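You operate a simulated robot arm through the tools that you are given. There is no shell and no other tool.

Carry out the task below with a simulated robot arm. There is one attempt and no reset: what you move stays moved.

TASK
Oil the yellow-tipped block's top and lay it on the drying rack.
Fine: clamp it on the sanding board for that; use the grey pad; pad back in its place in the oil box, lid shut, clamp free. A coat counts when it lies all over at full strength: go over it till it gets no stronger.

The check looks at the end state, three seconds after you hand in, the way a careful person would. Anything else that was tipped, shoved, dropped, spilled or broken makes it a failure. A push-on lid holds only when it is set on centred and level and pressed home; a screw cap is set on level and turned clockwise until tight.

THE ROBOT
A 7-joint arm with a two-finger parallel gripper, fixed in place. Base frame: the origin is at the foot of the arm, x ahead of it, y to its left, z up; the work surface is at about z = 0.783. Units: m, degrees, N and s.
Its first joint turns from -149.0 to 149.0 degrees. Payload 3.5 kg.
The tool frame sits at the grasp point between the pads (the TCP): z along the fingers, y along the line on which they close. The tips reach 0.023 m beyond it. Largest opening 0.094 m; finger width 0.038, thickness 0.01; the body of the gripper, 0.054 by 0.096 m, starts 0.039 m behind the TCP.
Orientation is told as [roll, pitch, yaw] about the base's x, y, z axes, in that order, counted from this pose: with the fingers straight down and closing along the base's y, the tool's x points along the base's -x, its y along +y and its z along -z.

THE INTERFACE
- The arm moves only by the tool step_arm. Its argument "series" is text: rows parted by semicolons, each of 7 numbers parted by spaces: the shift along the tool's x, y, z in units of 50 mm (1.0 is 50 mm), then the turn, a rotation vector about the tool's x, y, z in units of 6 degrees (1.0 is 6 degrees), then the opening in per cent of the stroke, from 0 (shut) to 100 (fully open). In form: dx dy dz ax ay az claw; .... A call has 1 to 20 rows; each row shifts and turns the commanded pose from where the row before left it, along the tool's axes as they then stand. A call with a number of a shift or a turn outside -1 to 1 is refused whole. Each row takes 0.2 s and may step no farther than 0.05 m and 8.6 degrees from the row before; otherwise, or with a gripper value out of range, the whole call is refused. A pose out of reach is approached as far as the arm can. The call stops where the force on the tool passes 90 N (or 10 N more than at its start, if that is more) or the arm is blocked; 0.2 s more then pass. Each finger travels about 0.153 m/s and halts on what it meets, pressing with about 29 N; the grip force reading is that of the motor and also rises with nothing between the fingers. The clock runs only during rows and for 0.2 s after the last one: add rows that do not move to give the fingers time. The reply holds the time, the measured pose of the TCP, the force on the tool along the base axes, the opening and the grip force, in the units named above and with some noise, with the torque about the TCP (base axes, N m) and any sound that the robot's microphone picked up.
- Cameras (640 x 400 px; columns grow to the right, rows downward): "scene" is fixed at [0.4072, 0.5049, 1.5855]; the picture's right is [1.00, 0.08, 0.00], its down [0.07, -0.84, -0.53] and it looks along [-0.04, 0.53, -0.85] (base axes); focal length 251 px, centre (320, 200). "wrist" rides on the gripper at [0.086, 0.016, -0.075] in the tool frame; the picture's right is [-0.18, 0.98, 0.00], its down [-0.58, -0.11, -0.81] and it looks along [-0.79, -0.15, 0.59] (tool axes); focal length 243 px, centre (320, 200). There is no depth. A picture from a camera that has moved, and an enlarged one, comes with that camera's place and axes in the base frame and with its lens. The place of the scene camera against the robot may be out by one fixed shift of up to 0.012 m in any direction.
- snapshot(camera): a new picture of that camera. No time passes.
- inspect(camera, box): a new picture of the part [left, top, right, bottom] of that camera's present view, enlarged. No time passes.
- finish_job(): hands the job in; it is judged then, once.

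Nothing tells you positions but the pictures and the camera data. Unless the task says otherwise, let go and move clear before handing in.

The tools are called as a command line: name --argument value ..., lists and objects as JSON in quotes. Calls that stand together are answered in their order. step_arm: Moves the arm, as the interface text tells. Its arguments: {"type":"object","properties":{"series":{"type":"string"}},"required":["series"]} The other tools are called the same way: snapshot (camera) takes a picture; inspect (camera, box) takes an enlarged picture of a part of a camera's view; finish_job () hands the job in.

At the start:

```text
time: 0.0
tcp_pos: [0.0469, 1.0973, 1.1859]
orientation: [0.0, -0.1, 0.0]
contact_force: [0.2, -0.3, 1.0]
moment: [0.01, -0.05, 0.02]
gripper_width: 0.094
grasp_force: 0.0
```

scene: 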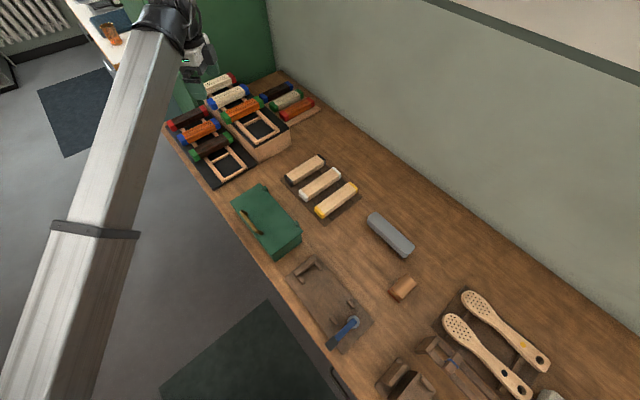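
wrist: 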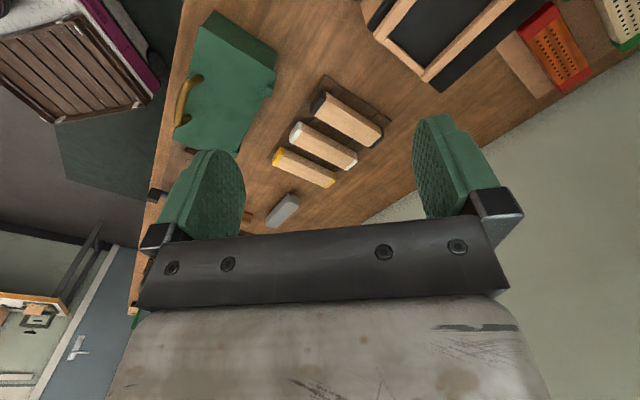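

I see a workbench with three tipped blocks (black, white, yellow) on a tray, a green box with a handle (perhaps the oil box), a grey thing, a board with a blue-levered clamp, and racks. I'll look closer before moving.

inspect --camera "scene" --box '[220, 140, 380, 240]'

inspect --camera "scene" --box '[260, 200, 420, 300]'

inspect --camera "scene" --box '[270, 250, 430, 350]'

inspect --camera "scene" --box '[150, 60, 340, 190]'

inspect --camera "scene" --box '[370, 270, 610, 400]'

inspect --camera "wrist" --box '[140, 0, 420, 240]'

```text
4.00 times, centred on (300, 190) of scene
camera zoom: at [0.4072, 0.5049, 1.5855], right [1.0, 0.08, 0.0], down [0.07, -0.84, -0.53], along [-0.04, 0.53, -0.85], focal length 1004 px, centre (400, 240)
```

zoom: 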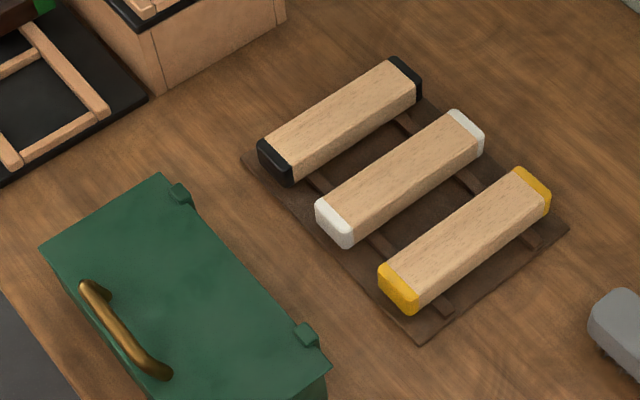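

```text
4.00 times, centred on (340, 250) of scene
camera zoom: at [0.4072, 0.5049, 1.5855], right [1.0, 0.08, 0.0], down [0.07, -0.84, -0.53], along [-0.04, 0.53, -0.85], focal length 1004 px, centre (240, 0)
```

zoom: 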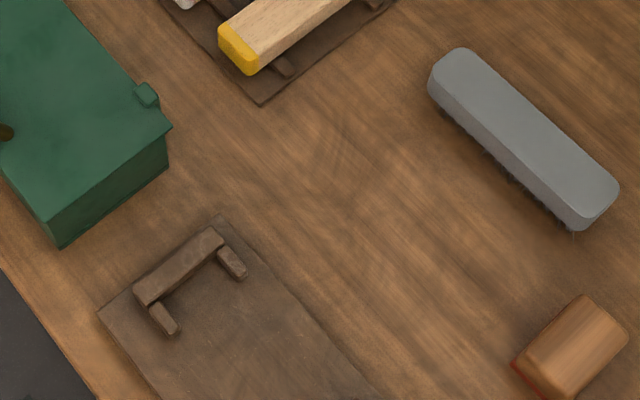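

```text
4.00 times, centred on (350, 300) of scene
camera zoom: at [0.4072, 0.5049, 1.5855], right [1.0, 0.08, 0.0], down [0.07, -0.84, -0.53], along [-0.04, 0.53, -0.85], focal length 1004 px, centre (200, -200)
```

zoom: 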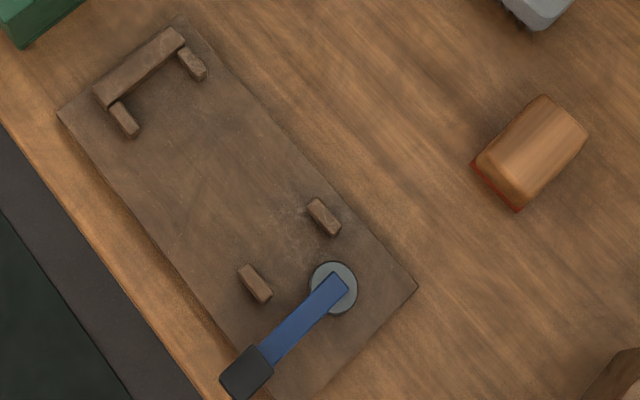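

```text
3.08 times, centred on (245, 125) of scene
camera zoom: at [0.4072, 0.5049, 1.5855], right [1.0, 0.08, 0.0], down [0.07, -0.84, -0.53], along [-0.04, 0.53, -0.85], focal length 772 px, centre (551, 431)
```

zoom: 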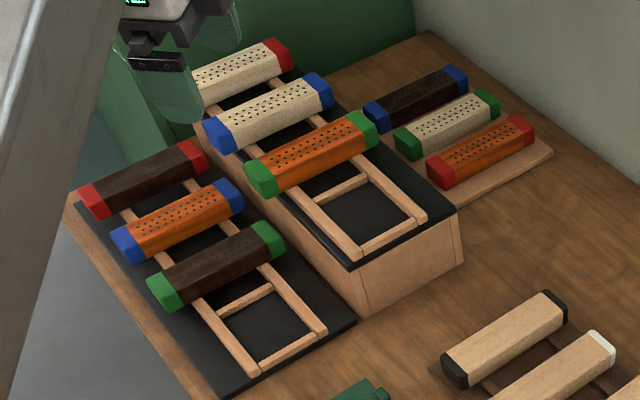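

```text
2.67 times, centred on (490, 335) of scene
camera zoom: at [0.4072, 0.5049, 1.5855], right [1.0, 0.08, 0.0], down [0.07, -0.84, -0.53], along [-0.04, 0.53, -0.85], focal length 669 px, centre (-133, -160)
```

zoom: 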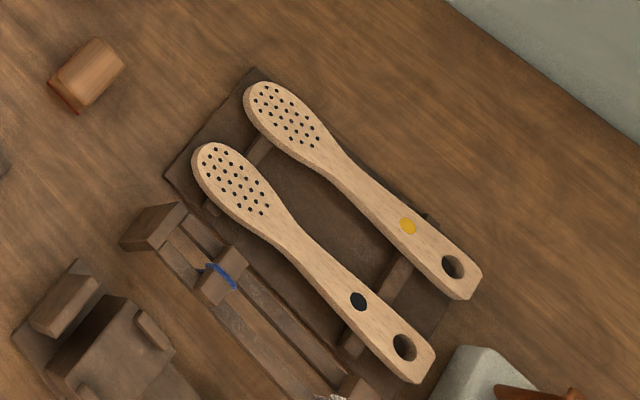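

```text
1.67 times, centred on (280, 120) of wrist
camera zoom: at [-0.0404, 1.1127, 1.2599], right [0.18, 0.98, 0.0], down [0.58, -0.11, 0.81], along [0.79, -0.15, -0.59], focal length 404 px, centre (387, 333)
```

zoom: 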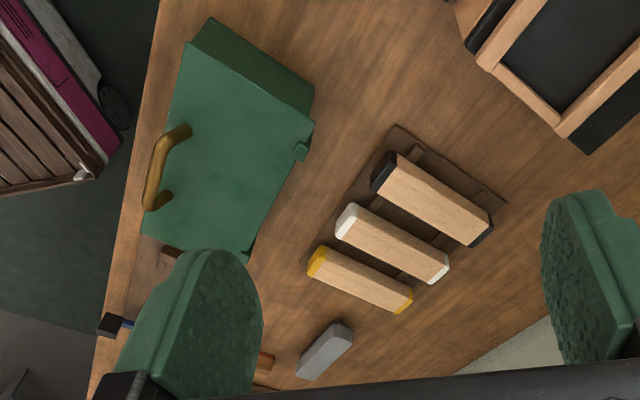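

The yellow-tipped block lies at about (0.42, 0.985) with its long axis at 45°, the sanding board with its cam clamp at about (0.42, 0.66), and the green oil box at about (0.20, 0.86). I'll move above the block tray, well clear, to look with the wrist camera and test reach.

step_arm --series "-0.766 -0.224 0.2 0 0 0 100;-0.766 -0.224 0.2 0 0 0 100;-0.766 -0.224 0.2 0 0 0 100;-0.766 -0.224 0.2 0 0 0 100;-0.766 -0.224 0.2 0 0 0 100;-0.766 -0.224 0.2 0 0 0 100;-0.766 -0.224 0.2 0 0 0 100;-0.766 -0.224 0.2 0 0 0 100;-0.766 -0.224 0.2 0 0 0 100;-0.766 -0.224 0.2 0 0 0 100;0 0 0 0 0 0 100"

snapshot --camera "wrist"

snapshot --camera "scene"

```text
time: 2.4
tcp_pos: [0.4313, 0.9854, 1.0865]
orientation: [-0.1, 0.0, 0.0]
contact_force: [-0.4, -0.8, -0.2]
moment: [0.01, 0.03, -0.01]
gripper_width: 0.0938
grasp_force: 0.1
```

```text
taken
camera wrist: at [0.3435, 1.0008, 1.1603], right [0.18, 0.98, 0.0], down [0.58, -0.11, 0.81], along [0.79, -0.15, -0.59], focal length 243 px, centre (320, 200)
```

wrist: 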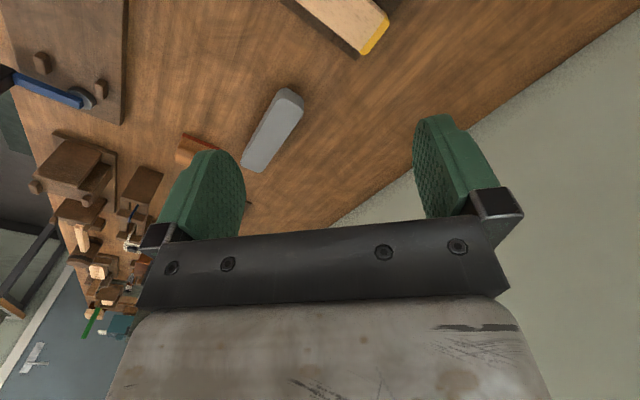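

```text
taken
```

scene: 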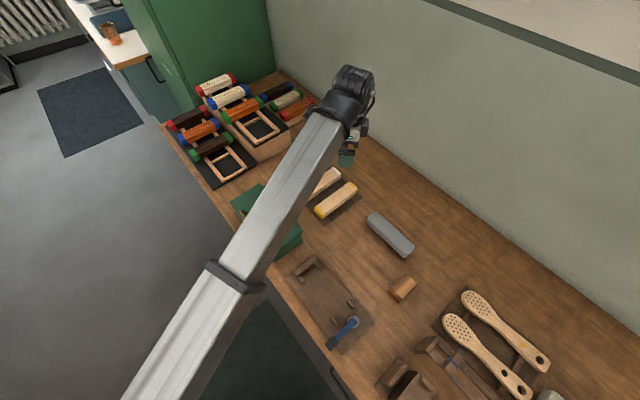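

I can see the bench's other end from here. Now turn the tool +45° to line up with the blocks and look down at the yellow one.

step_arm --series "0 0 0 0 0 -0.94 100;0 0 0 0 0 -0.94 100;0 0 0 0 0 -0.94 100;0 0 0 0 0 -0.94 100;0 0 0 0 0 -0.94 100;0 0 0 0 0 -0.94 100;0 0 0 0 0 -0.93 100;0 0 0 0 0 -0.93 100;1 0 0 0 0 0 100;1 0 0 0 0 0 100;1 0 0 0 0 0 100;0 0 0 0 0 0 100"

snapshot --camera "wrist"

snapshot --camera "scene"

```text
time: 5.0
tcp_pos: [0.3237, 0.879, 1.0874]
orientation: [-0.1, 0.0, 45.0]
contact_force: [-0.6, 0.1, -0.7]
moment: [-0.01, 0.03, -0.01]
gripper_width: 0.0939
grasp_force: 0.1
```

```text
taken
camera wrist: at [0.2495, 0.8286, 1.1601], right [-0.56, 0.83, 0.0], down [0.49, 0.33, 0.81], along [0.67, 0.46, -0.59], focal length 243 px, centre (320, 200)
```

wrist: 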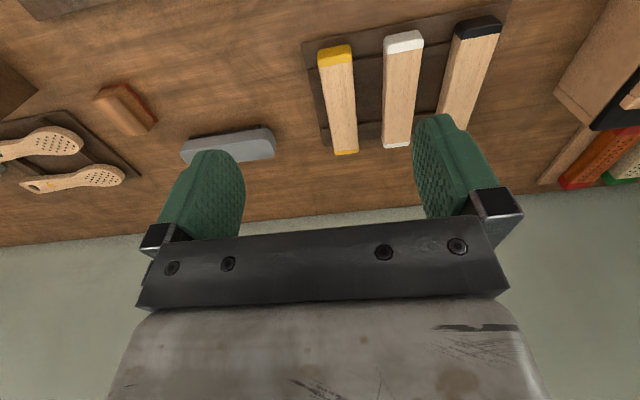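

```text
taken
```

scene: 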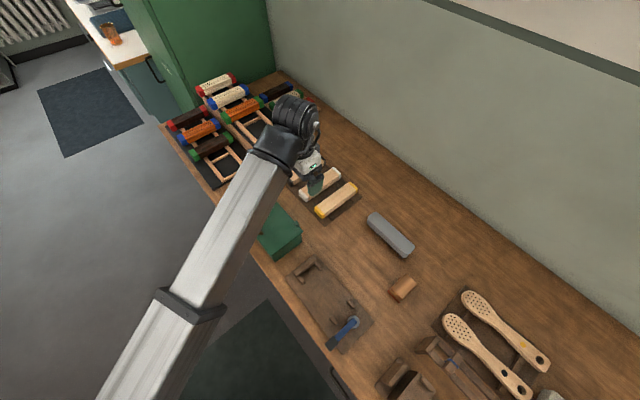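

The blocks line up with the tool in this view. I'll zoom in to measure the block's ends, width and rail heights.

inspect --camera "wrist" --box '[290, 0, 530, 170]'

inspect --camera "wrist" --box '[300, 30, 400, 165]'

```text
2.35 times, centred on (410, 85) of wrist
camera zoom: at [0.2495, 0.8286, 1.1601], right [-0.56, 0.83, 0.0], down [0.49, 0.33, 0.81], along [0.67, 0.46, -0.59], focal length 571 px, centre (108, 471)
```

zoom: 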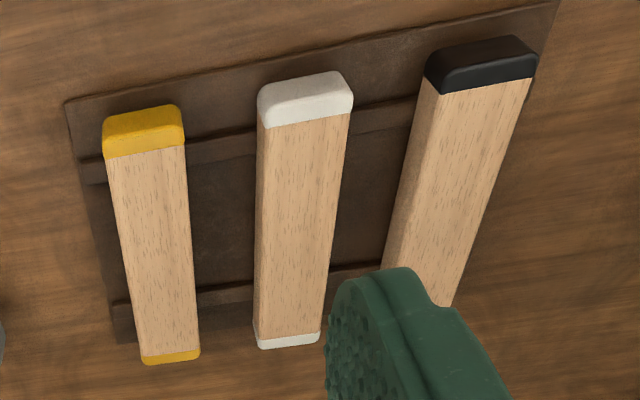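

```text
2.96 times, centred on (350, 98) of wrist
camera zoom: at [0.2495, 0.8286, 1.1601], right [-0.56, 0.83, 0.0], down [0.49, 0.33, 0.81], along [0.67, 0.46, -0.59], focal length 719 px, centre (231, 504)
```

zoom: 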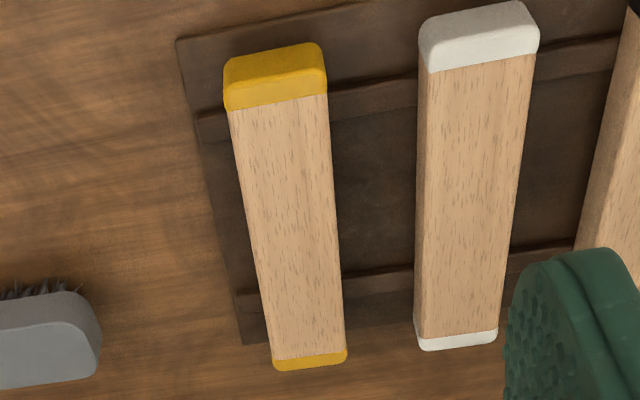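

The block's centre is about 0.14 m ahead of the tool, nearly aligned. I'll narrow the fingers to 72 % to clear the white block and descend part way to check the height.

step_arm --series "-0.7 0.04 0.7 0 0 0 72;-0.7 0.04 0.7 0 0 0 72;-0.7 0.04 0.7 0 0 0 72;-0.7 0.04 0.7 0 0 0 72;0 0 0 0 0 0 72"

snapshot --camera "wrist"

```text
time: 6.2
tcp_pos: [0.4169, 0.9827, 0.9471]
orientation: [0.1, 0.0, 45.0]
contact_force: [0.2, -0.3, -0.7]
moment: [-0.01, -0.01, -0.02]
gripper_width: 0.0675
grasp_force: 0.1
```

```text
taken
camera wrist: at [0.3431, 0.9332, 1.0204], right [-0.56, 0.83, 0.0], down [0.49, 0.33, 0.81], along [0.67, 0.46, -0.59], focal length 243 px, centre (320, 200)
```

wrist: 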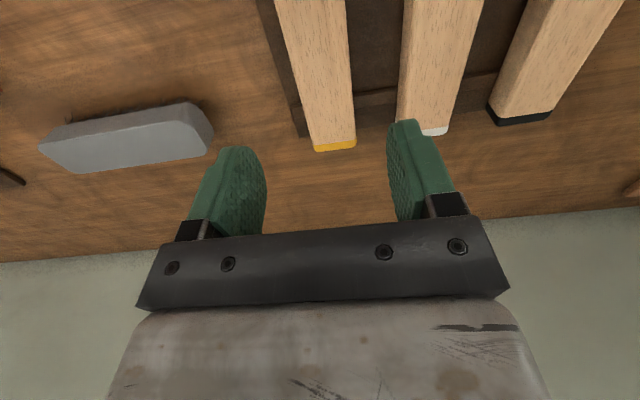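

The fingers straddle the yellow block well. Descending to grasp height.

step_arm --series "0 0 0.8 0 0 0 72;0 0 0.8 0 0 0 72;0 0 0.6 0 0 0 72;0 0 0.3 0 0 0 72;0 0 0 0 0 0 72"

snapshot --camera "wrist"

inspect --camera "scene" --box '[260, 130, 420, 240]'

```text
time: 7.4
tcp_pos: [0.4176, 0.9827, 0.8213]
orientation: [0.0, 0.1, 45.1]
contact_force: [-0.2, -0.2, 1.0]
moment: [-0.01, 0.02, 0.0]
gripper_width: 0.0676
grasp_force: 0.0
```

```text
taken
camera wrist: at [0.3434, 0.9334, 0.8953], right [-0.56, 0.83, 0.0], down [0.49, 0.33, 0.81], along [0.67, 0.46, -0.59], focal length 243 px, centre (320, 200)
```

wrist: 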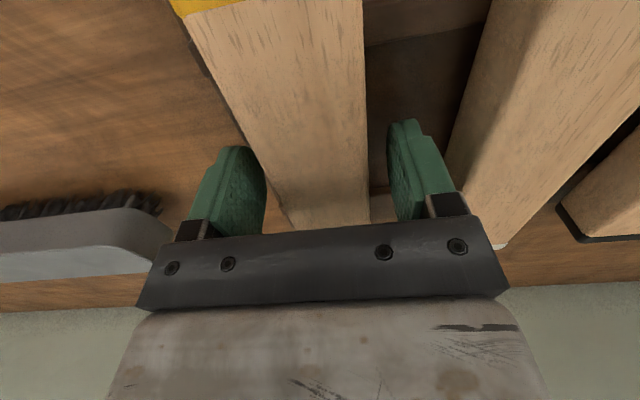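

```text
3.64 times, centred on (340, 185) of scene
camera zoom: at [0.4072, 0.5049, 1.5855], right [1.0, 0.08, 0.0], down [0.07, -0.84, -0.53], along [-0.04, 0.53, -0.85], focal length 913 px, centre (247, 254)
```

zoom: 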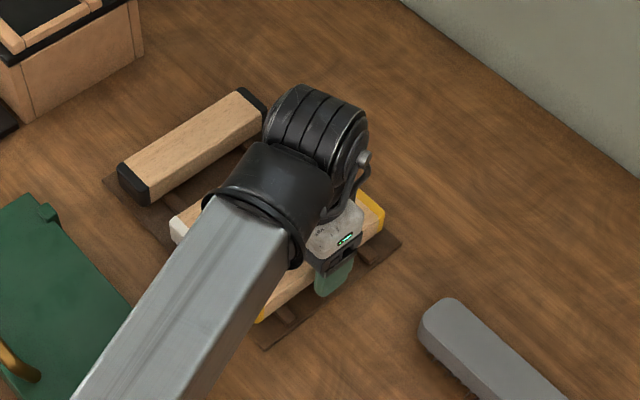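

The block's top is at about z = 0.823, so the fingertips already cover most of its side. I'll go 5 mm lower and close.

step_arm --series "0 0 0.1 0 0 0 72;0 0 0 0 0 0 72;0 0 0 0 0 0 40;0 0 0 0 0 0 30;0 0 0 0 0 0 30;0 0 0 0 0 0 30"

```text
time: 8.8
tcp_pos: [0.4178, 0.9833, 0.8161]
orientation: [0.0, 0.0, 45.1]
contact_force: [0.6, -0.5, 0.4]
moment: [0.1, -0.06, 0.0]
gripper_width: 0.0456
grasp_force: 29.0
```

Gripped at 0.0456 m wide. Lift straight up, then check.

step_arm --series "0 0 -0.2 0 0 0 30;0 0 -0.5 0 0 0 30;0 0 -0.8 0 0 0 30;0 0 -0.8 0 0 0 30;0 0 -0.8 0 0 0 30;0 0 0 0 0 0 30"

snapshot --camera "wrist"

snapshot --camera "scene"

```text
time: 10.2
tcp_pos: [0.4181, 0.981, 0.9703]
orientation: [0.0, 0.1, 45.0]
contact_force: [-0.2, 0.7, -1.8]
moment: [-0.03, 0.05, -0.02]
gripper_width: 0.0459
grasp_force: 29.3
```

```text
taken
camera wrist: at [0.344, 0.9322, 1.0452], right [-0.56, 0.83, 0.0], down [0.49, 0.33, 0.81], along [0.67, 0.45, -0.59], focal length 243 px, centre (320, 200)
```

wrist: 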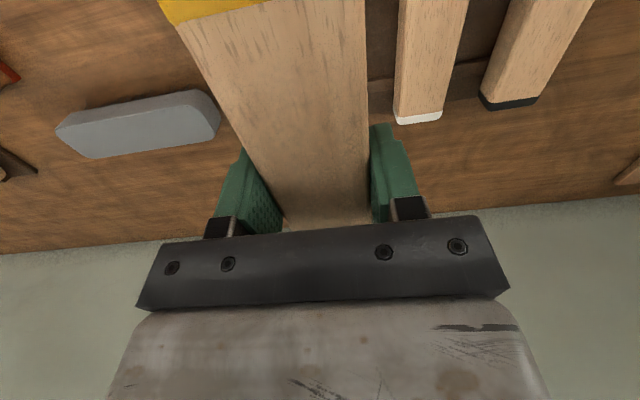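

```text
taken
```

scene: 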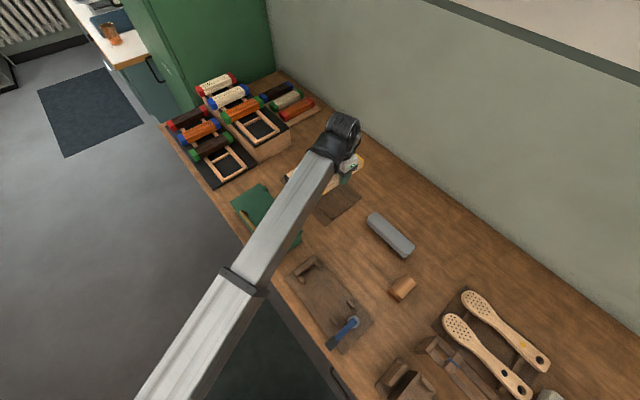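

The block is held level. I'll carry it toward the board (hovering beside it), turning it 90° so its length lies along the board, and look at the clamp.

step_arm --series "0.545 -0.74 0 0 0 0 30;0.545 -0.74 0 0 0 0 30;0.545 -0.74 0 0 0 0 30;0.545 -0.74 0 0 0 0 30;0 0 0 0 0 1 30;0 0 0 0 0 1 30;0 0 0 0 0 1 30;0 0 0 0 0 1 30;0 0 0 0 0 1 30;0 0 0 0 0 1 30;0 0 0 0 0 1 30;0 0 0 0 0 1 30;0 0 0 0 0 1 30;0 0 0 0 0 1 30;0 0 0 0 0 1 30;0 0 0 0 0 1 30;0 0 0 0 0 1 30;0 0 0 0 0 1 30;0 0 0 0 0 1 30;0 0 0 0 0 0 30"

snapshot --camera "wrist"

snapshot --camera "scene"

```text
time: 14.4
tcp_pos: [0.4443, 0.8011, 0.9713]
orientation: [0.0, 0.0, -45.0]
contact_force: [0.2, 0.2, -2.1]
moment: [0.01, 0.01, 0.0]
gripper_width: 0.0456
grasp_force: 29.3
```

```text
taken
camera wrist: at [0.394, 0.8738, 1.0447], right [0.83, 0.56, 0.0], down [0.33, -0.49, 0.81], along [0.45, -0.67, -0.59], focal length 243 px, centre (320, 200)
```

wrist: 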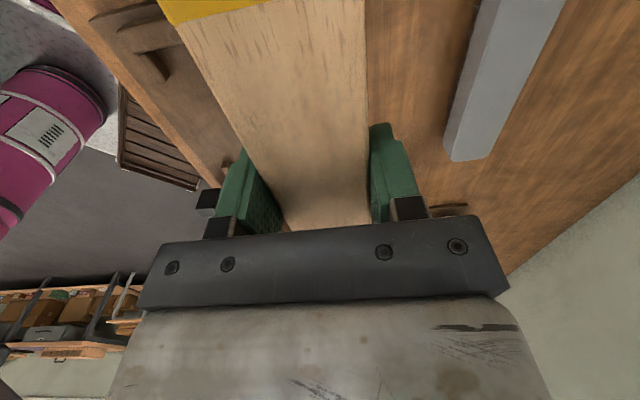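

```text
taken
```

scene: 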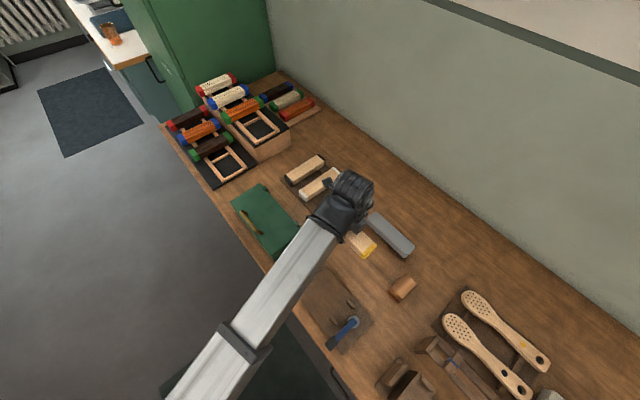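

The block hides the board from this camera. I'll back up along the board axis and rise for a better view.

step_arm --series "0.8 0.3 -0.3 0 0 0 30;0.8 0.3 -0.3 0 0 0 30;0.8 0.3 -0.3 0 0 0 30;0 0 0 0 0 0 30"

snapshot --camera "wrist"

inspect --camera "scene" --box '[280, 240, 400, 360]'

```text
time: 15.4
tcp_pos: [0.3923, 0.9177, 1.0162]
orientation: [0.0, -0.1, -45.1]
contact_force: [0.9, -0.2, -1.8]
moment: [0.05, 0.02, -0.05]
gripper_width: 0.0457
grasp_force: 28.8
```

```text
taken
camera wrist: at [0.3409, 0.9906, 1.0898], right [0.83, 0.56, 0.0], down [0.33, -0.49, 0.81], along [0.46, -0.67, -0.59], focal length 243 px, centre (320, 200)
```

wrist: 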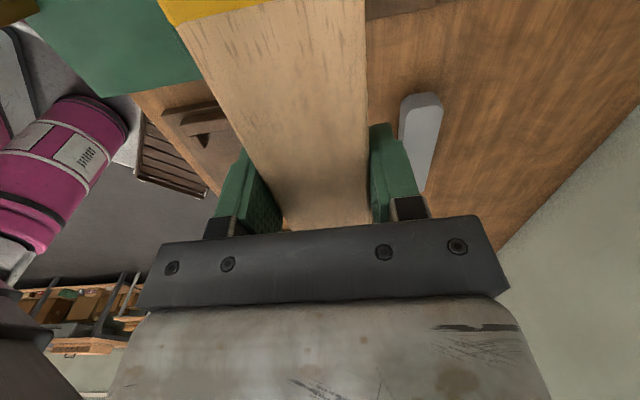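

```text
3.33 times, centred on (340, 300) of scene
camera zoom: at [0.4072, 0.5049, 1.5855], right [1.0, 0.08, 0.0], down [0.07, -0.84, -0.53], along [-0.04, 0.53, -0.85], focal length 837 px, centre (253, -133)
```

zoom: 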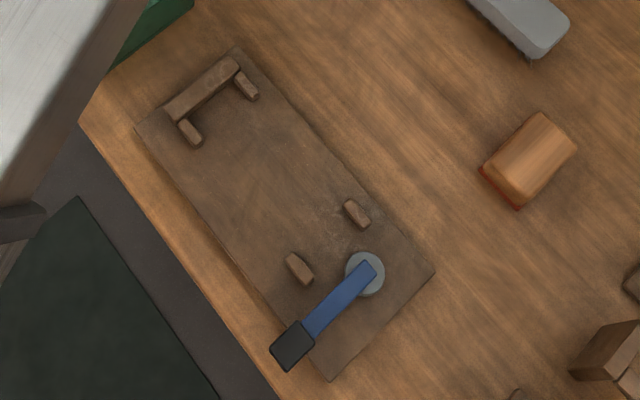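

The lever points toward the bench's front edge (open position), with pegs leaving a slot about 0.055 wide for the block. I'll bring the block over the slot and compare both in the scene view.

step_arm --series "-0.622 -0.543 0 0 0 0 30;-0.622 -0.543 0 0 0 0 30;-0.622 -0.543 0 0 0 0 30;-0.622 -0.543 0 0 0 0 30;-0.622 -0.543 0 0 0 0 30;-0.622 -0.543 0 0 0 0 30;0 0 0.8 0 0 0 30;0 0 0.8 0 0 0 30;0 0 0.7 0 0 0 30;0 0 0 0 0 0 30"

inspect --camera "scene" --box '[280, 240, 400, 360]'

snapshot --camera "wrist"

```text
time: 17.6
tcp_pos: [0.409, 0.6709, 0.8996]
orientation: [0.0, 0.0, -45.0]
contact_force: [0.1, -0.4, -0.8]
moment: [-0.01, 0.03, -0.01]
gripper_width: 0.0457
grasp_force: 28.7
```

```text
3.33 times, centred on (340, 300) of scene
camera zoom: at [0.4072, 0.5049, 1.5855], right [1.0, 0.08, 0.0], down [0.07, -0.84, -0.53], along [-0.04, 0.53, -0.85], focal length 837 px, centre (253, -133)
```

zoom: 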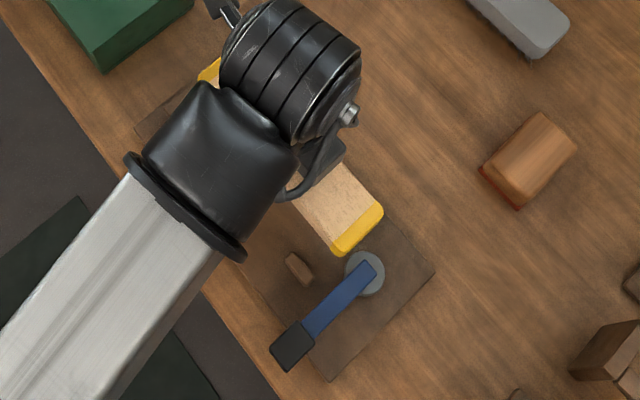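

```text
taken
camera wrist: at [0.3584, 0.7435, 0.9741], right [0.83, 0.56, 0.0], down [0.33, -0.49, 0.81], along [0.46, -0.67, -0.59], focal length 243 px, centre (320, 200)
```

wrist: 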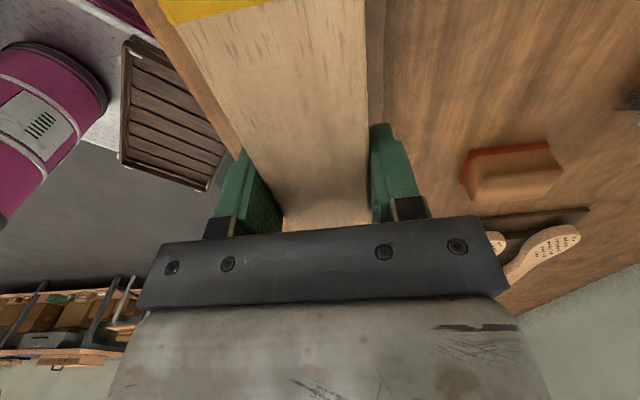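

Comparing the block with the board in the scene camera, that camera is offset by about +0.011 m in x; so the slot is about 8 mm nearer to the robot than first computed. I'll correct, lower close to the board and look again.

step_arm --series "0.18 -0.17 0 0 0 0 30;0 0 0.6 0 0 0 30;0 0 0.6 0 0 0 30;0 0 0 0 0 0 30"

inspect --camera "scene" --box '[290, 245, 390, 345]'

snapshot --camera "wrist"

```text
time: 18.6
tcp_pos: [0.3968, 0.6717, 0.84]
orientation: [0.1, 0.1, -45.0]
contact_force: [0.7, -0.4, -2.0]
moment: [-0.02, -0.01, 0.0]
gripper_width: 0.0453
grasp_force: 28.3
```

```text
4.00 times, centred on (340, 295) of scene
camera zoom: at [0.4072, 0.5049, 1.5855], right [1.0, 0.08, 0.0], down [0.07, -0.84, -0.53], along [-0.04, 0.53, -0.85], focal length 1004 px, centre (240, -180)
```

zoom: 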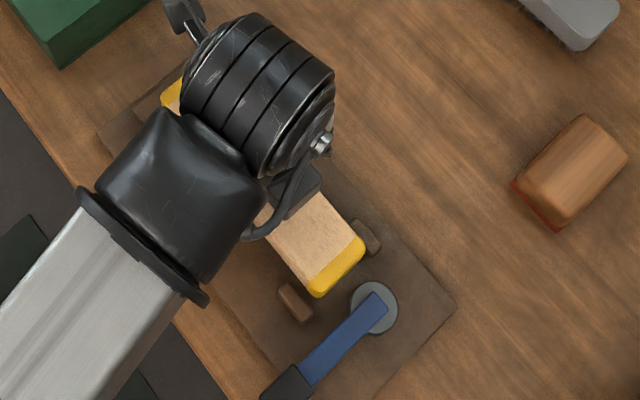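

```text
taken
camera wrist: at [0.3455, 0.744, 0.9145], right [0.83, 0.56, 0.0], down [0.33, -0.49, 0.81], along [0.46, -0.67, -0.59], focal length 243 px, centre (320, 200)
```

wrist: 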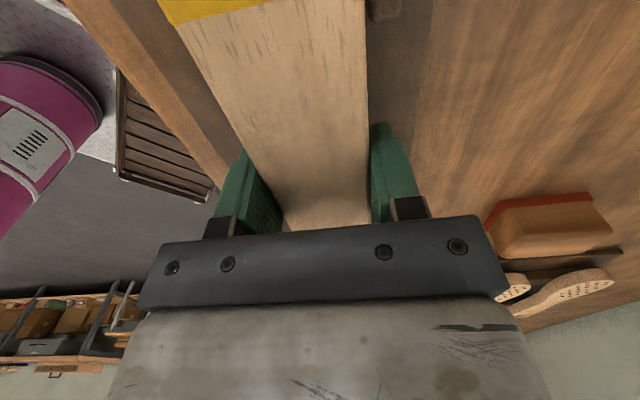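

The block's end sits centred between the two clamp-side pegs in the scene view. I'll lower it in small steps watching the force.

step_arm --series "0 0 0.3 0 0 0 30;0 0 0.1 0 0 0 30;0 0 0 0 0 0 30"

inspect --camera "scene" --box '[290, 245, 390, 345]'

```text
time: 19.4
tcp_pos: [0.3964, 0.6709, 0.821]
orientation: [0.0, 0.1, -45.0]
contact_force: [2.9, 2.2, 17.4]
moment: [-0.08, -0.16, 0.23]
gripper_width: 0.0455
grasp_force: 29.3
```

```text
4.00 times, centred on (340, 295) of scene
camera zoom: at [0.4072, 0.5049, 1.5855], right [1.0, 0.08, 0.0], down [0.07, -0.84, -0.53], along [-0.04, 0.53, -0.85], focal length 1004 px, centre (240, -180)
```

zoom: 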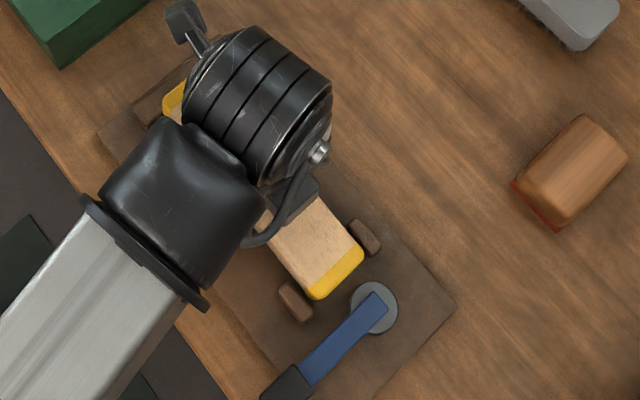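

Contact felt at TCP z ≈ 0.821, with the block seen down between the pegs. I'll ease the pressure and slide it gently toward the end stop until it touches.

step_arm --series "0 0 -0.015 0 0 0 30;0.03 0 0 0 0 0 30;0.03 0 0 0 0 0 30;0 0 0 0 0 0 30"

```text
time: 20.4
tcp_pos: [0.3937, 0.6733, 0.8227]
orientation: [0.0, -0.1, -45.0]
contact_force: [0.4, 0.2, -1.0]
moment: [0.04, 0.01, -0.01]
gripper_width: 0.0457
grasp_force: 29.4
```

step_arm --series "0.03 0 0 0 0 0 30;0.03 0 0 0 0 0 30;0 0 0 0 0 0 30"

inspect --camera "scene" --box '[290, 245, 390, 345]'

```text
time: 21.2
tcp_pos: [0.3915, 0.6748, 0.823]
orientation: [0.0, 0.0, -45.1]
contact_force: [0.3, 0.0, 0.1]
moment: [0.18, 0.08, -0.05]
gripper_width: 0.0455
grasp_force: 29.0
```

```text
4.00 times, centred on (340, 295) of scene
camera zoom: at [0.4072, 0.5049, 1.5855], right [1.0, 0.08, 0.0], down [0.07, -0.84, -0.53], along [-0.04, 0.53, -0.85], focal length 1004 px, centre (240, -180)
```

zoom: 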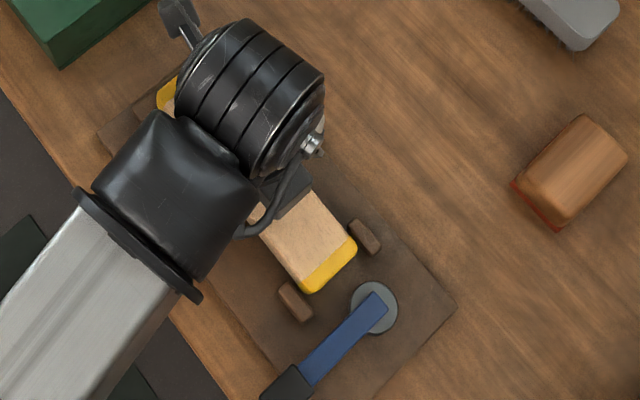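

inspect --camera "scene" --box '[305, 245, 355, 285]'

inspect --camera "scene" --box '[345, 285, 405, 335]'

```text
10.00 times, centred on (330, 265) of scene
camera zoom: at [0.4072, 0.5049, 1.5855], right [1.0, 0.08, 0.0], down [0.07, -0.84, -0.53], along [-0.04, 0.53, -0.85], focal length 2510 px, centre (220, -450)
```

zoom: 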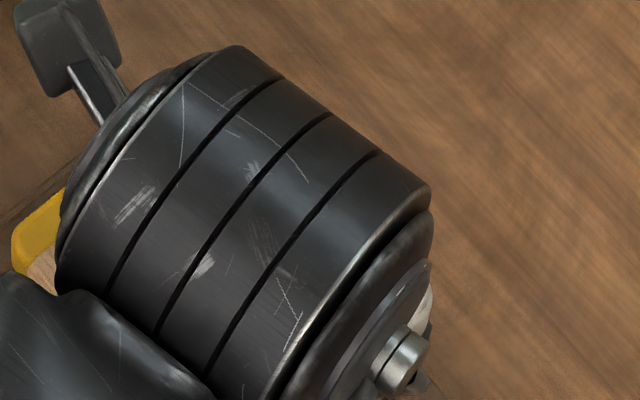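

```text
8.00 times, centred on (375, 310) of scene
camera zoom: at [0.4072, 0.5049, 1.5855], right [1.0, 0.08, 0.0], down [0.07, -0.84, -0.53], along [-0.04, 0.53, -0.85], focal length 2008 px, centre (-120, -680)
```

zoom: 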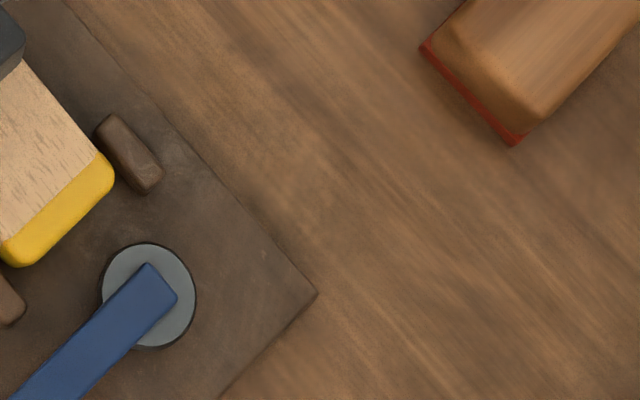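

inspect --camera "scene" --box '[285, 245, 345, 290]'

```text
8.89 times, centred on (315, 268) of scene
camera zoom: at [0.4072, 0.5049, 1.5855], right [1.0, 0.08, 0.0], down [0.07, -0.84, -0.53], along [-0.04, 0.53, -0.85], focal length 2231 px, centre (364, -400)
```

zoom: 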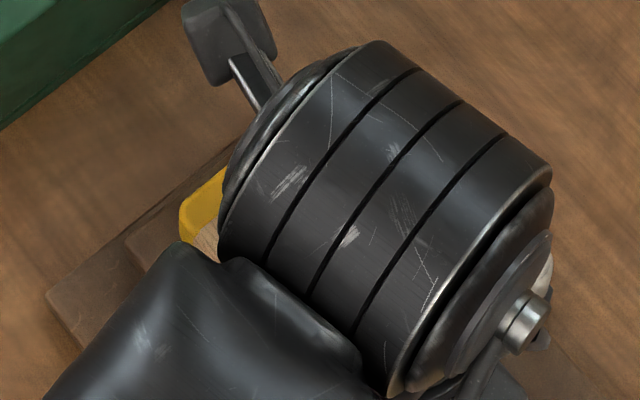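

I can't be sure whether the block's near end is above the stop bar, so I'll back off +u about 13 mm and probe the height again.

step_arm --series "0 0 -0.06 0 0 0 30;-0.13 0 0 0 0 0 30;-0.13 0 0 0 0 0 30;0 0 0.04 0 0 0 30;0 0 0.04 0 0 0 30;0 0 0 0 0 0 30"

```text
time: 22.6
tcp_pos: [0.4018, 0.6656, 0.821]
orientation: [0.0, 0.0, -45.1]
contact_force: [-0.9, 1.8, 6.8]
moment: [-0.59, -0.54, 0.06]
gripper_width: 0.0458
grasp_force: 28.8
```

step_arm --series "0 0 -0.2 0 0 0 30;0.15 0 0 0 0 0 30;0 0 0 0 0 0 30"

step_arm --series "0 0 0.1 0 0 0 30;0 0 0.06 0 0 0 30;0 0 0 0 0 0 30"

step_arm --series "0 0 0.04 0 0 0 30;0 0 0 0 0 0 30"

```text
time: 23.4
tcp_pos: [0.3955, 0.6713, 0.8299]
orientation: [0.1, 0.0, -45.0]
contact_force: [-0.4, 0.3, -1.1]
moment: [-0.02, -0.01, 0.01]
gripper_width: 0.0461
grasp_force: 29.1
```

```text
time: 24.2
tcp_pos: [0.3967, 0.6713, 0.8229]
orientation: [0.0, 0.0, -45.0]
contact_force: [-1.2, 0.1, -2.6]
moment: [0.01, -0.02, 0.03]
gripper_width: 0.0458
grasp_force: 29.3
```

```text
time: 24.8
tcp_pos: [0.3966, 0.6706, 0.8214]
orientation: [0.0, 0.0, -45.0]
contact_force: [-0.3, 1.9, 12.3]
moment: [-0.19, -0.02, -0.01]
gripper_width: 0.0457
grasp_force: 29.1
```

At this position the contact is flat and central (possibly fingertips on the board). I'll release the block here, rise and look with an empty gripper.

step_arm --series "0 0 -0.03 0 0 0 30;0 0 0 0 0 0 55;0 0 0 0 0 0 65;0 0 0 0 0 0 65;0 0 -0.4 0 0 0 65;0 0 -0.8 0 0 0 65;0 0 -0.8 0 0 0 65;0.8 0 -0.5 0 0 0 65;0.8 0 -0.5 0 0 0 65;0.8 0 -0.5 0 0 0 65;0 0 0 0 0 0 65"

snapshot --camera "wrist"

inspect --camera "scene" --box '[280, 245, 390, 345]'

```text
time: 27.2
tcp_pos: [0.3098, 0.7559, 0.9973]
orientation: [-0.1, 0.1, -45.0]
contact_force: [-0.2, -0.4, 0.2]
moment: [0.02, 0.0, 0.01]
gripper_width: 0.061
grasp_force: 0.0
```

```text
taken
camera wrist: at [0.2595, 0.8287, 1.0713], right [0.83, 0.56, 0.0], down [0.33, -0.49, 0.81], along [0.46, -0.67, -0.59], focal length 243 px, centre (320, 200)
```

wrist: 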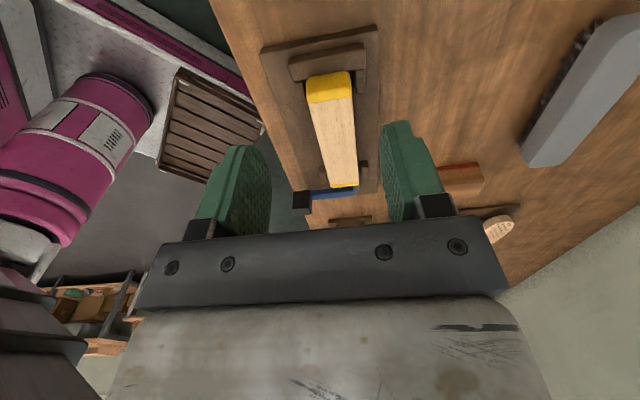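

```text
4.00 times, centred on (335, 295) of scene
camera zoom: at [0.4072, 0.5049, 1.5855], right [1.0, 0.08, 0.0], down [0.07, -0.84, -0.53], along [-0.04, 0.53, -0.85], focal length 1004 px, centre (260, -180)
```

zoom: 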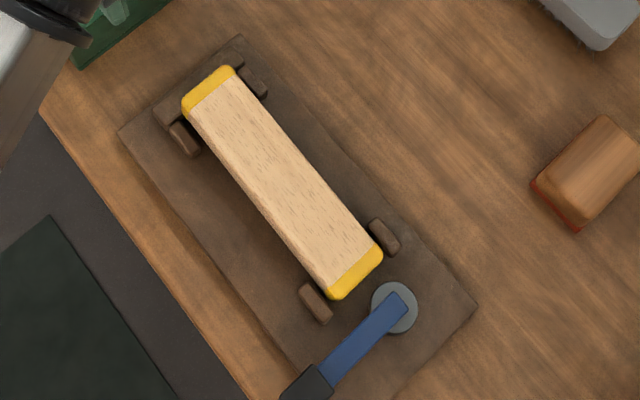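

inspect --camera "wrist" --box '[250, 15, 410, 225]'

inspect --camera "wrist" --box '[270, 20, 400, 120]'

inspect --camera "wrist" --box '[280, 140, 400, 230]'

inspect --camera "scene" --box '[290, 250, 340, 290]'

```text
1.90 times, centred on (330, 120) of wrist
camera zoom: at [0.2595, 0.8287, 1.0713], right [0.83, 0.56, 0.0], down [0.33, -0.49, 0.81], along [0.46, -0.67, -0.59], focal length 462 px, centre (301, 352)
```

zoom: 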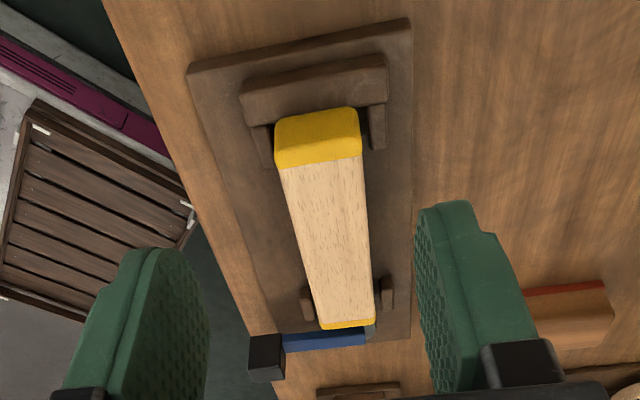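

```text
4.00 times, centred on (335, 70) of wrist
camera zoom: at [0.2595, 0.8287, 1.0713], right [0.83, 0.56, 0.0], down [0.33, -0.49, 0.81], along [0.46, -0.67, -0.59], focal length 970 px, centre (260, 720)
```

zoom: 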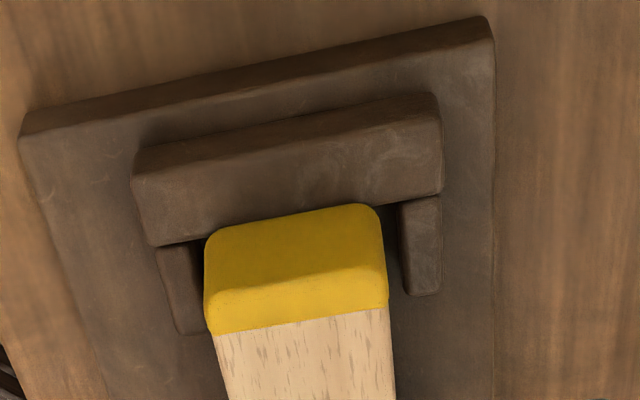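

```text
4.44 times, centred on (340, 185) of wrist
camera zoom: at [0.2595, 0.8287, 1.0713], right [0.83, 0.56, 0.0], down [0.33, -0.49, 0.81], along [0.46, -0.67, -0.59], focal length 1078 px, centre (231, 267)
```

zoom: 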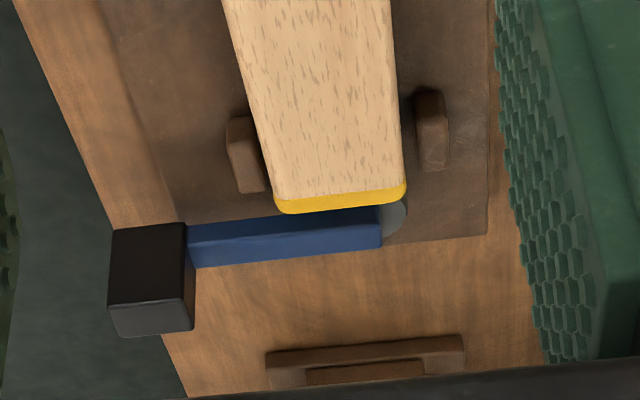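

```text
10.00 times, centred on (315, 270) of scene
camera zoom: at [0.4072, 0.5049, 1.5855], right [1.0, 0.08, 0.0], down [0.07, -0.84, -0.53], along [-0.04, 0.53, -0.85], focal length 2510 px, centre (370, -500)
```

zoom: 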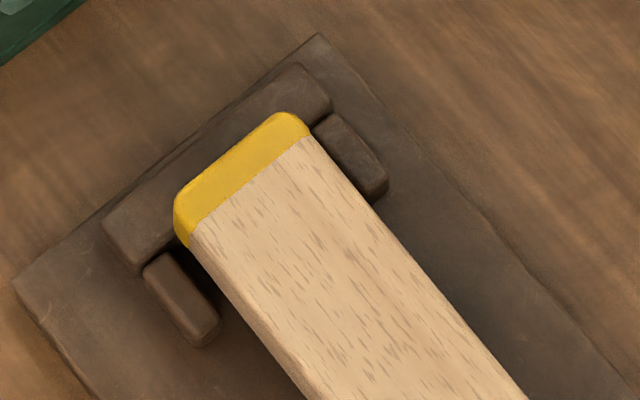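

The block's near yellow tip seems to overlap the stop bar in this view, so it may be resting on it. I'll turn the tool back to yaw 45° and look at it from the robot's side at a low angle.

step_arm --series "0 0 0 0 0 -1 65;0 0 0 0 0 -1 65;0 0 0 0 0 -1 65;0 0 0 0 0 -1 65;0 0 0 0 0 -1 65;0 0 0 0 0 -1 65;0 0 0 0 0 -1 65;0 0 0 0 0 -1 65;0 0 0 0 0 -1 65;0 0 0 0 0 -1 65;0 0 0 0 0 -1 65;0 0 0 0 0 -1 65;0 0 0 0 0 -1 65;0 0 0 0 0 -1 65;0 0 0 0 0 -1 65;0 0 0 0 0 0 65"

step_arm --series "0.8 -0.5 0 0 0 0 65;0.8 -0.5 0.2 0 0 0 65;0.8 -0.5 0.3 0 0 0 65;0.5 -0.5 0.4 0 0 0 65;0 0 0 0 0 0 65"

snapshot --camera "wrist"

```text
time: 30.6
tcp_pos: [0.3099, 0.7567, 0.997]
orientation: [0.0, 0.0, 45.1]
contact_force: [0.0, -0.5, -0.1]
moment: [-0.04, 0.03, 0.0]
gripper_width: 0.0608
grasp_force: 0.0
```

```text
time: 31.8
tcp_pos: [0.2792, 0.5835, 0.9527]
orientation: [0.1, 0.0, 45.0]
contact_force: [-0.2, 0.0, -0.3]
moment: [0.01, 0.02, -0.02]
gripper_width: 0.0613
grasp_force: 0.1
```

```text
taken
camera wrist: at [0.205, 0.5341, 1.0262], right [-0.56, 0.83, 0.0], down [0.49, 0.33, 0.81], along [0.67, 0.46, -0.59], focal length 243 px, centre (320, 200)
```

wrist: 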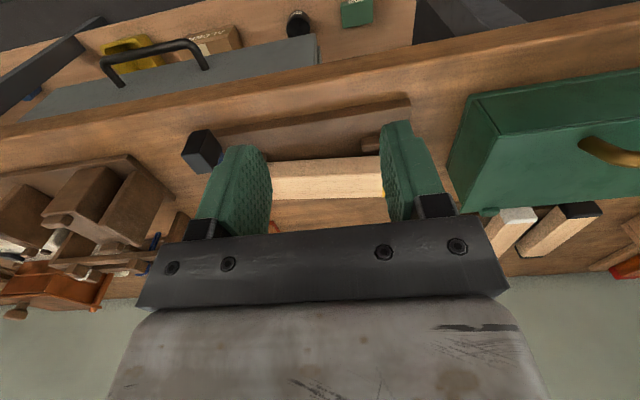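

step_arm --series "0 0.6 0.6 0 0 0 100;0.3 0.6 0.6 0 0 0 100;0 0 0 0 0 0 100"

snapshot --camera "wrist"

inspect --camera "wrist" --box '[230, 60, 420, 220]'

```text
time: 32.6
tcp_pos: [0.2273, 0.6147, 0.8929]
orientation: [0.0, 0.0, 44.9]
contact_force: [0.2, -0.3, 0.8]
moment: [-0.02, 0.0, 0.01]
gripper_width: 0.0942
grasp_force: 0.0
```

```text
taken
camera wrist: at [0.1531, 0.5652, 0.9661], right [-0.56, 0.83, 0.0], down [0.49, 0.33, 0.81], along [0.67, 0.46, -0.59], focal length 243 px, centre (320, 200)
```

wrist: 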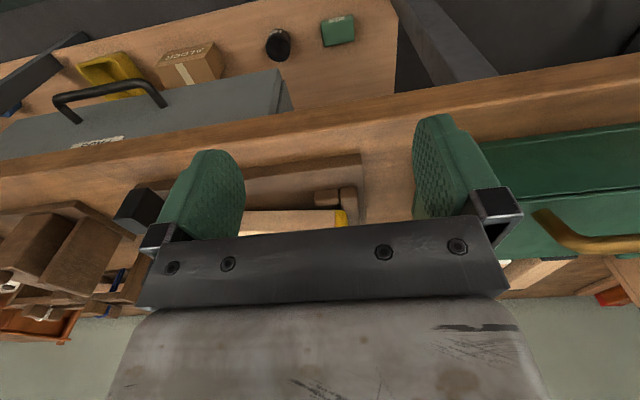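

```text
2.50 times, centred on (325, 140) of wrist
camera zoom: at [0.1531, 0.5652, 0.9661], right [-0.56, 0.83, 0.0], down [0.49, 0.33, 0.81], along [0.67, 0.46, -0.59], focal length 606 px, centre (308, 350)
```

zoom: 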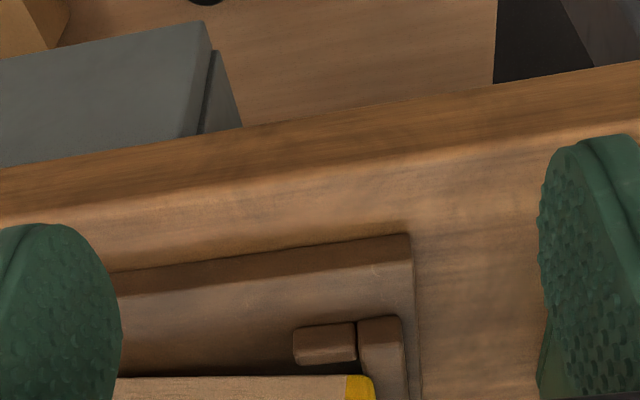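

step_arm --series "0 0 -0.3 0 -1 0 100;0 0 0 0 -1 0 100;0 0 0 0 -1 0 100;0 0 0 0 -1 0 100;0 0 0 0 0 0 100"

snapshot --camera "wrist"

```text
time: 33.8
tcp_pos: [0.2268, 0.6144, 0.9083]
orientation: [0.0, -24.2, 45.0]
contact_force: [0.0, -0.7, 0.1]
moment: [0.0, 0.02, 0.01]
gripper_width: 0.0941
grasp_force: 0.1
```

```text
taken
camera wrist: at [0.1363, 0.5489, 0.9395], right [-0.58, 0.81, 0.07], down [0.22, 0.07, 0.97], along [0.79, 0.58, -0.22], focal length 243 px, centre (320, 200)
```

wrist: 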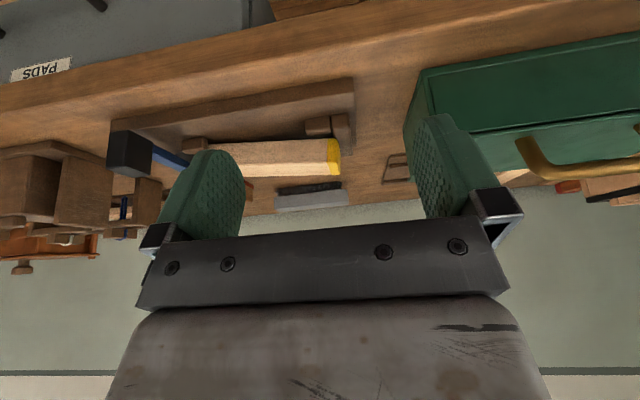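

inspect --camera "wrist" --box '[180, 70, 370, 220]'

inspect --camera "wrist" --box '[0, 0, 300, 120]'

inspect --camera "wrist" --box '[390, 20, 640, 220]'

```text
2.67 times, centred on (275, 145) of wrist
camera zoom: at [0.1363, 0.5489, 0.9395], right [-0.58, 0.81, 0.07], down [0.22, 0.07, 0.97], along [0.79, 0.58, -0.22], focal length 647 px, centre (440, 347)
```

zoom: 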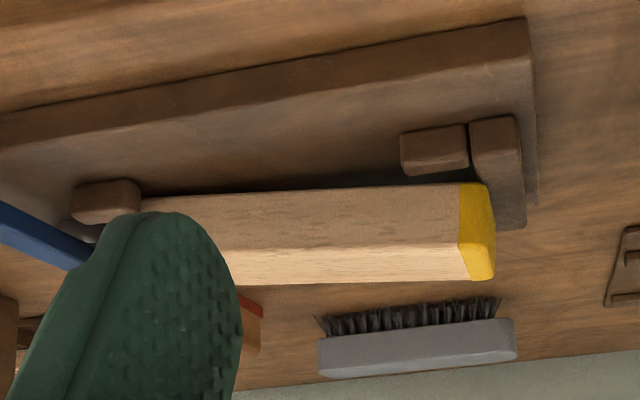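

```text
2.13 times, centred on (150, 60) of wrist
camera zoom: at [0.1363, 0.5489, 0.9395], right [-0.58, 0.81, 0.07], down [0.22, 0.07, 0.97], along [0.79, 0.58, -0.22], focal length 518 px, centre (683, 499)
```

zoom: 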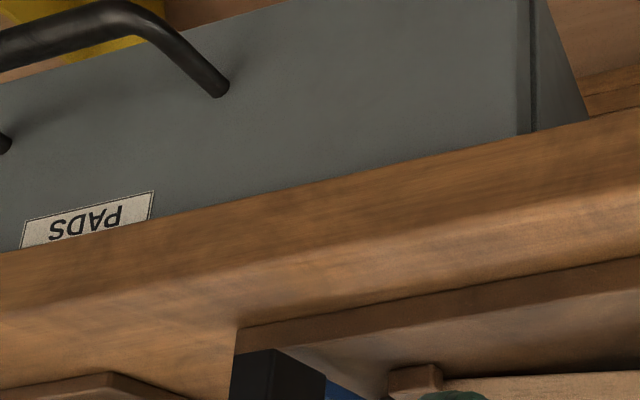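

```text
2.00 times, centred on (515, 120) of wrist
camera zoom: at [0.1363, 0.5489, 0.9395], right [-0.58, 0.81, 0.07], down [0.22, 0.07, 0.97], along [0.79, 0.58, -0.22], focal length 485 px, centre (-70, 360)
```

zoom: 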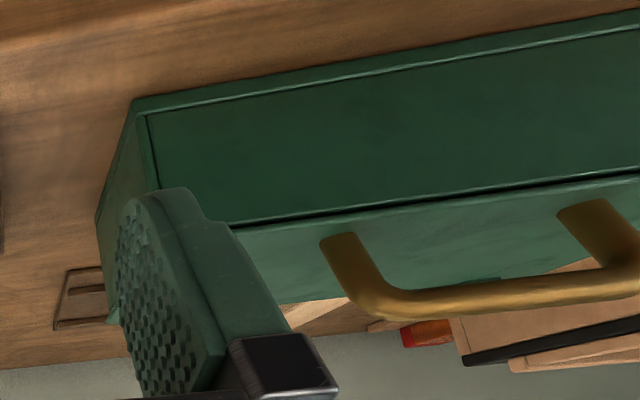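

From this low angle the near yellow tip is seen riding up on the stop bar while the far end is down on the board (the block is ~0.173 long). I'll go back, regrip it and shift it about 6 mm toward the clamp so it drops flat behind the bar.

step_arm --series "0 0 0 0 1 0 65;0 0 0 0 1 0 65;0 0 0 0 1 0 65;0 0 0 0 1 0 65;0 0 -0.8 0 0 0 65;0 0 0 0 0 1 65;0 0 0 0 0 1 65;0 0 0 0 0 1 65;0 0 0 0 0 1 65;0 0 0 0 0 1 65;0 0 0 0 0 1 65;0 0 0 0 0 1 65;0 0 0 0 0 1 65;0 0 0 0 0 1 65;0 0 0 0 0 1 65;0 0 0 0 0 1 65;0 0 0 0 0 1 65;0 0 0 0 0 1 65;0 0 0 0 0 1 65;0 0 0 0 0 1 65"

step_arm --series "-0.4 0.8 0 0 0 0 65;-0.4 0.8 0 0 0 0 65;-0.4 0.8 0 0 0 0 65;-0.4 0.8 0 0 0 0 65;0 0 0 0 0 0 65"

snapshot --camera "wrist"

```text
time: 38.0
tcp_pos: [0.2261, 0.6146, 0.9463]
orientation: [-0.1, 0.0, -45.2]
contact_force: [-0.1, -0.1, 0.7]
moment: [0.02, 0.03, 0.0]
gripper_width: 0.0612
grasp_force: 0.1
```

```text
time: 39.2
tcp_pos: [0.395, 0.6696, 0.9465]
orientation: [0.0, -0.2, -45.0]
contact_force: [-0.4, 0.3, -1.2]
moment: [-0.05, 0.0, -0.01]
gripper_width: 0.061
grasp_force: 0.1
```

```text
taken
camera wrist: at [0.3442, 0.7434, 1.0202], right [0.83, 0.56, 0.0], down [0.33, -0.49, 0.81], along [0.46, -0.67, -0.59], focal length 243 px, centre (320, 200)
```

wrist: 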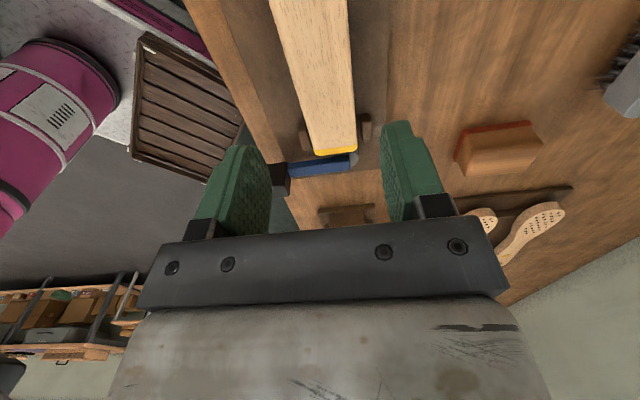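

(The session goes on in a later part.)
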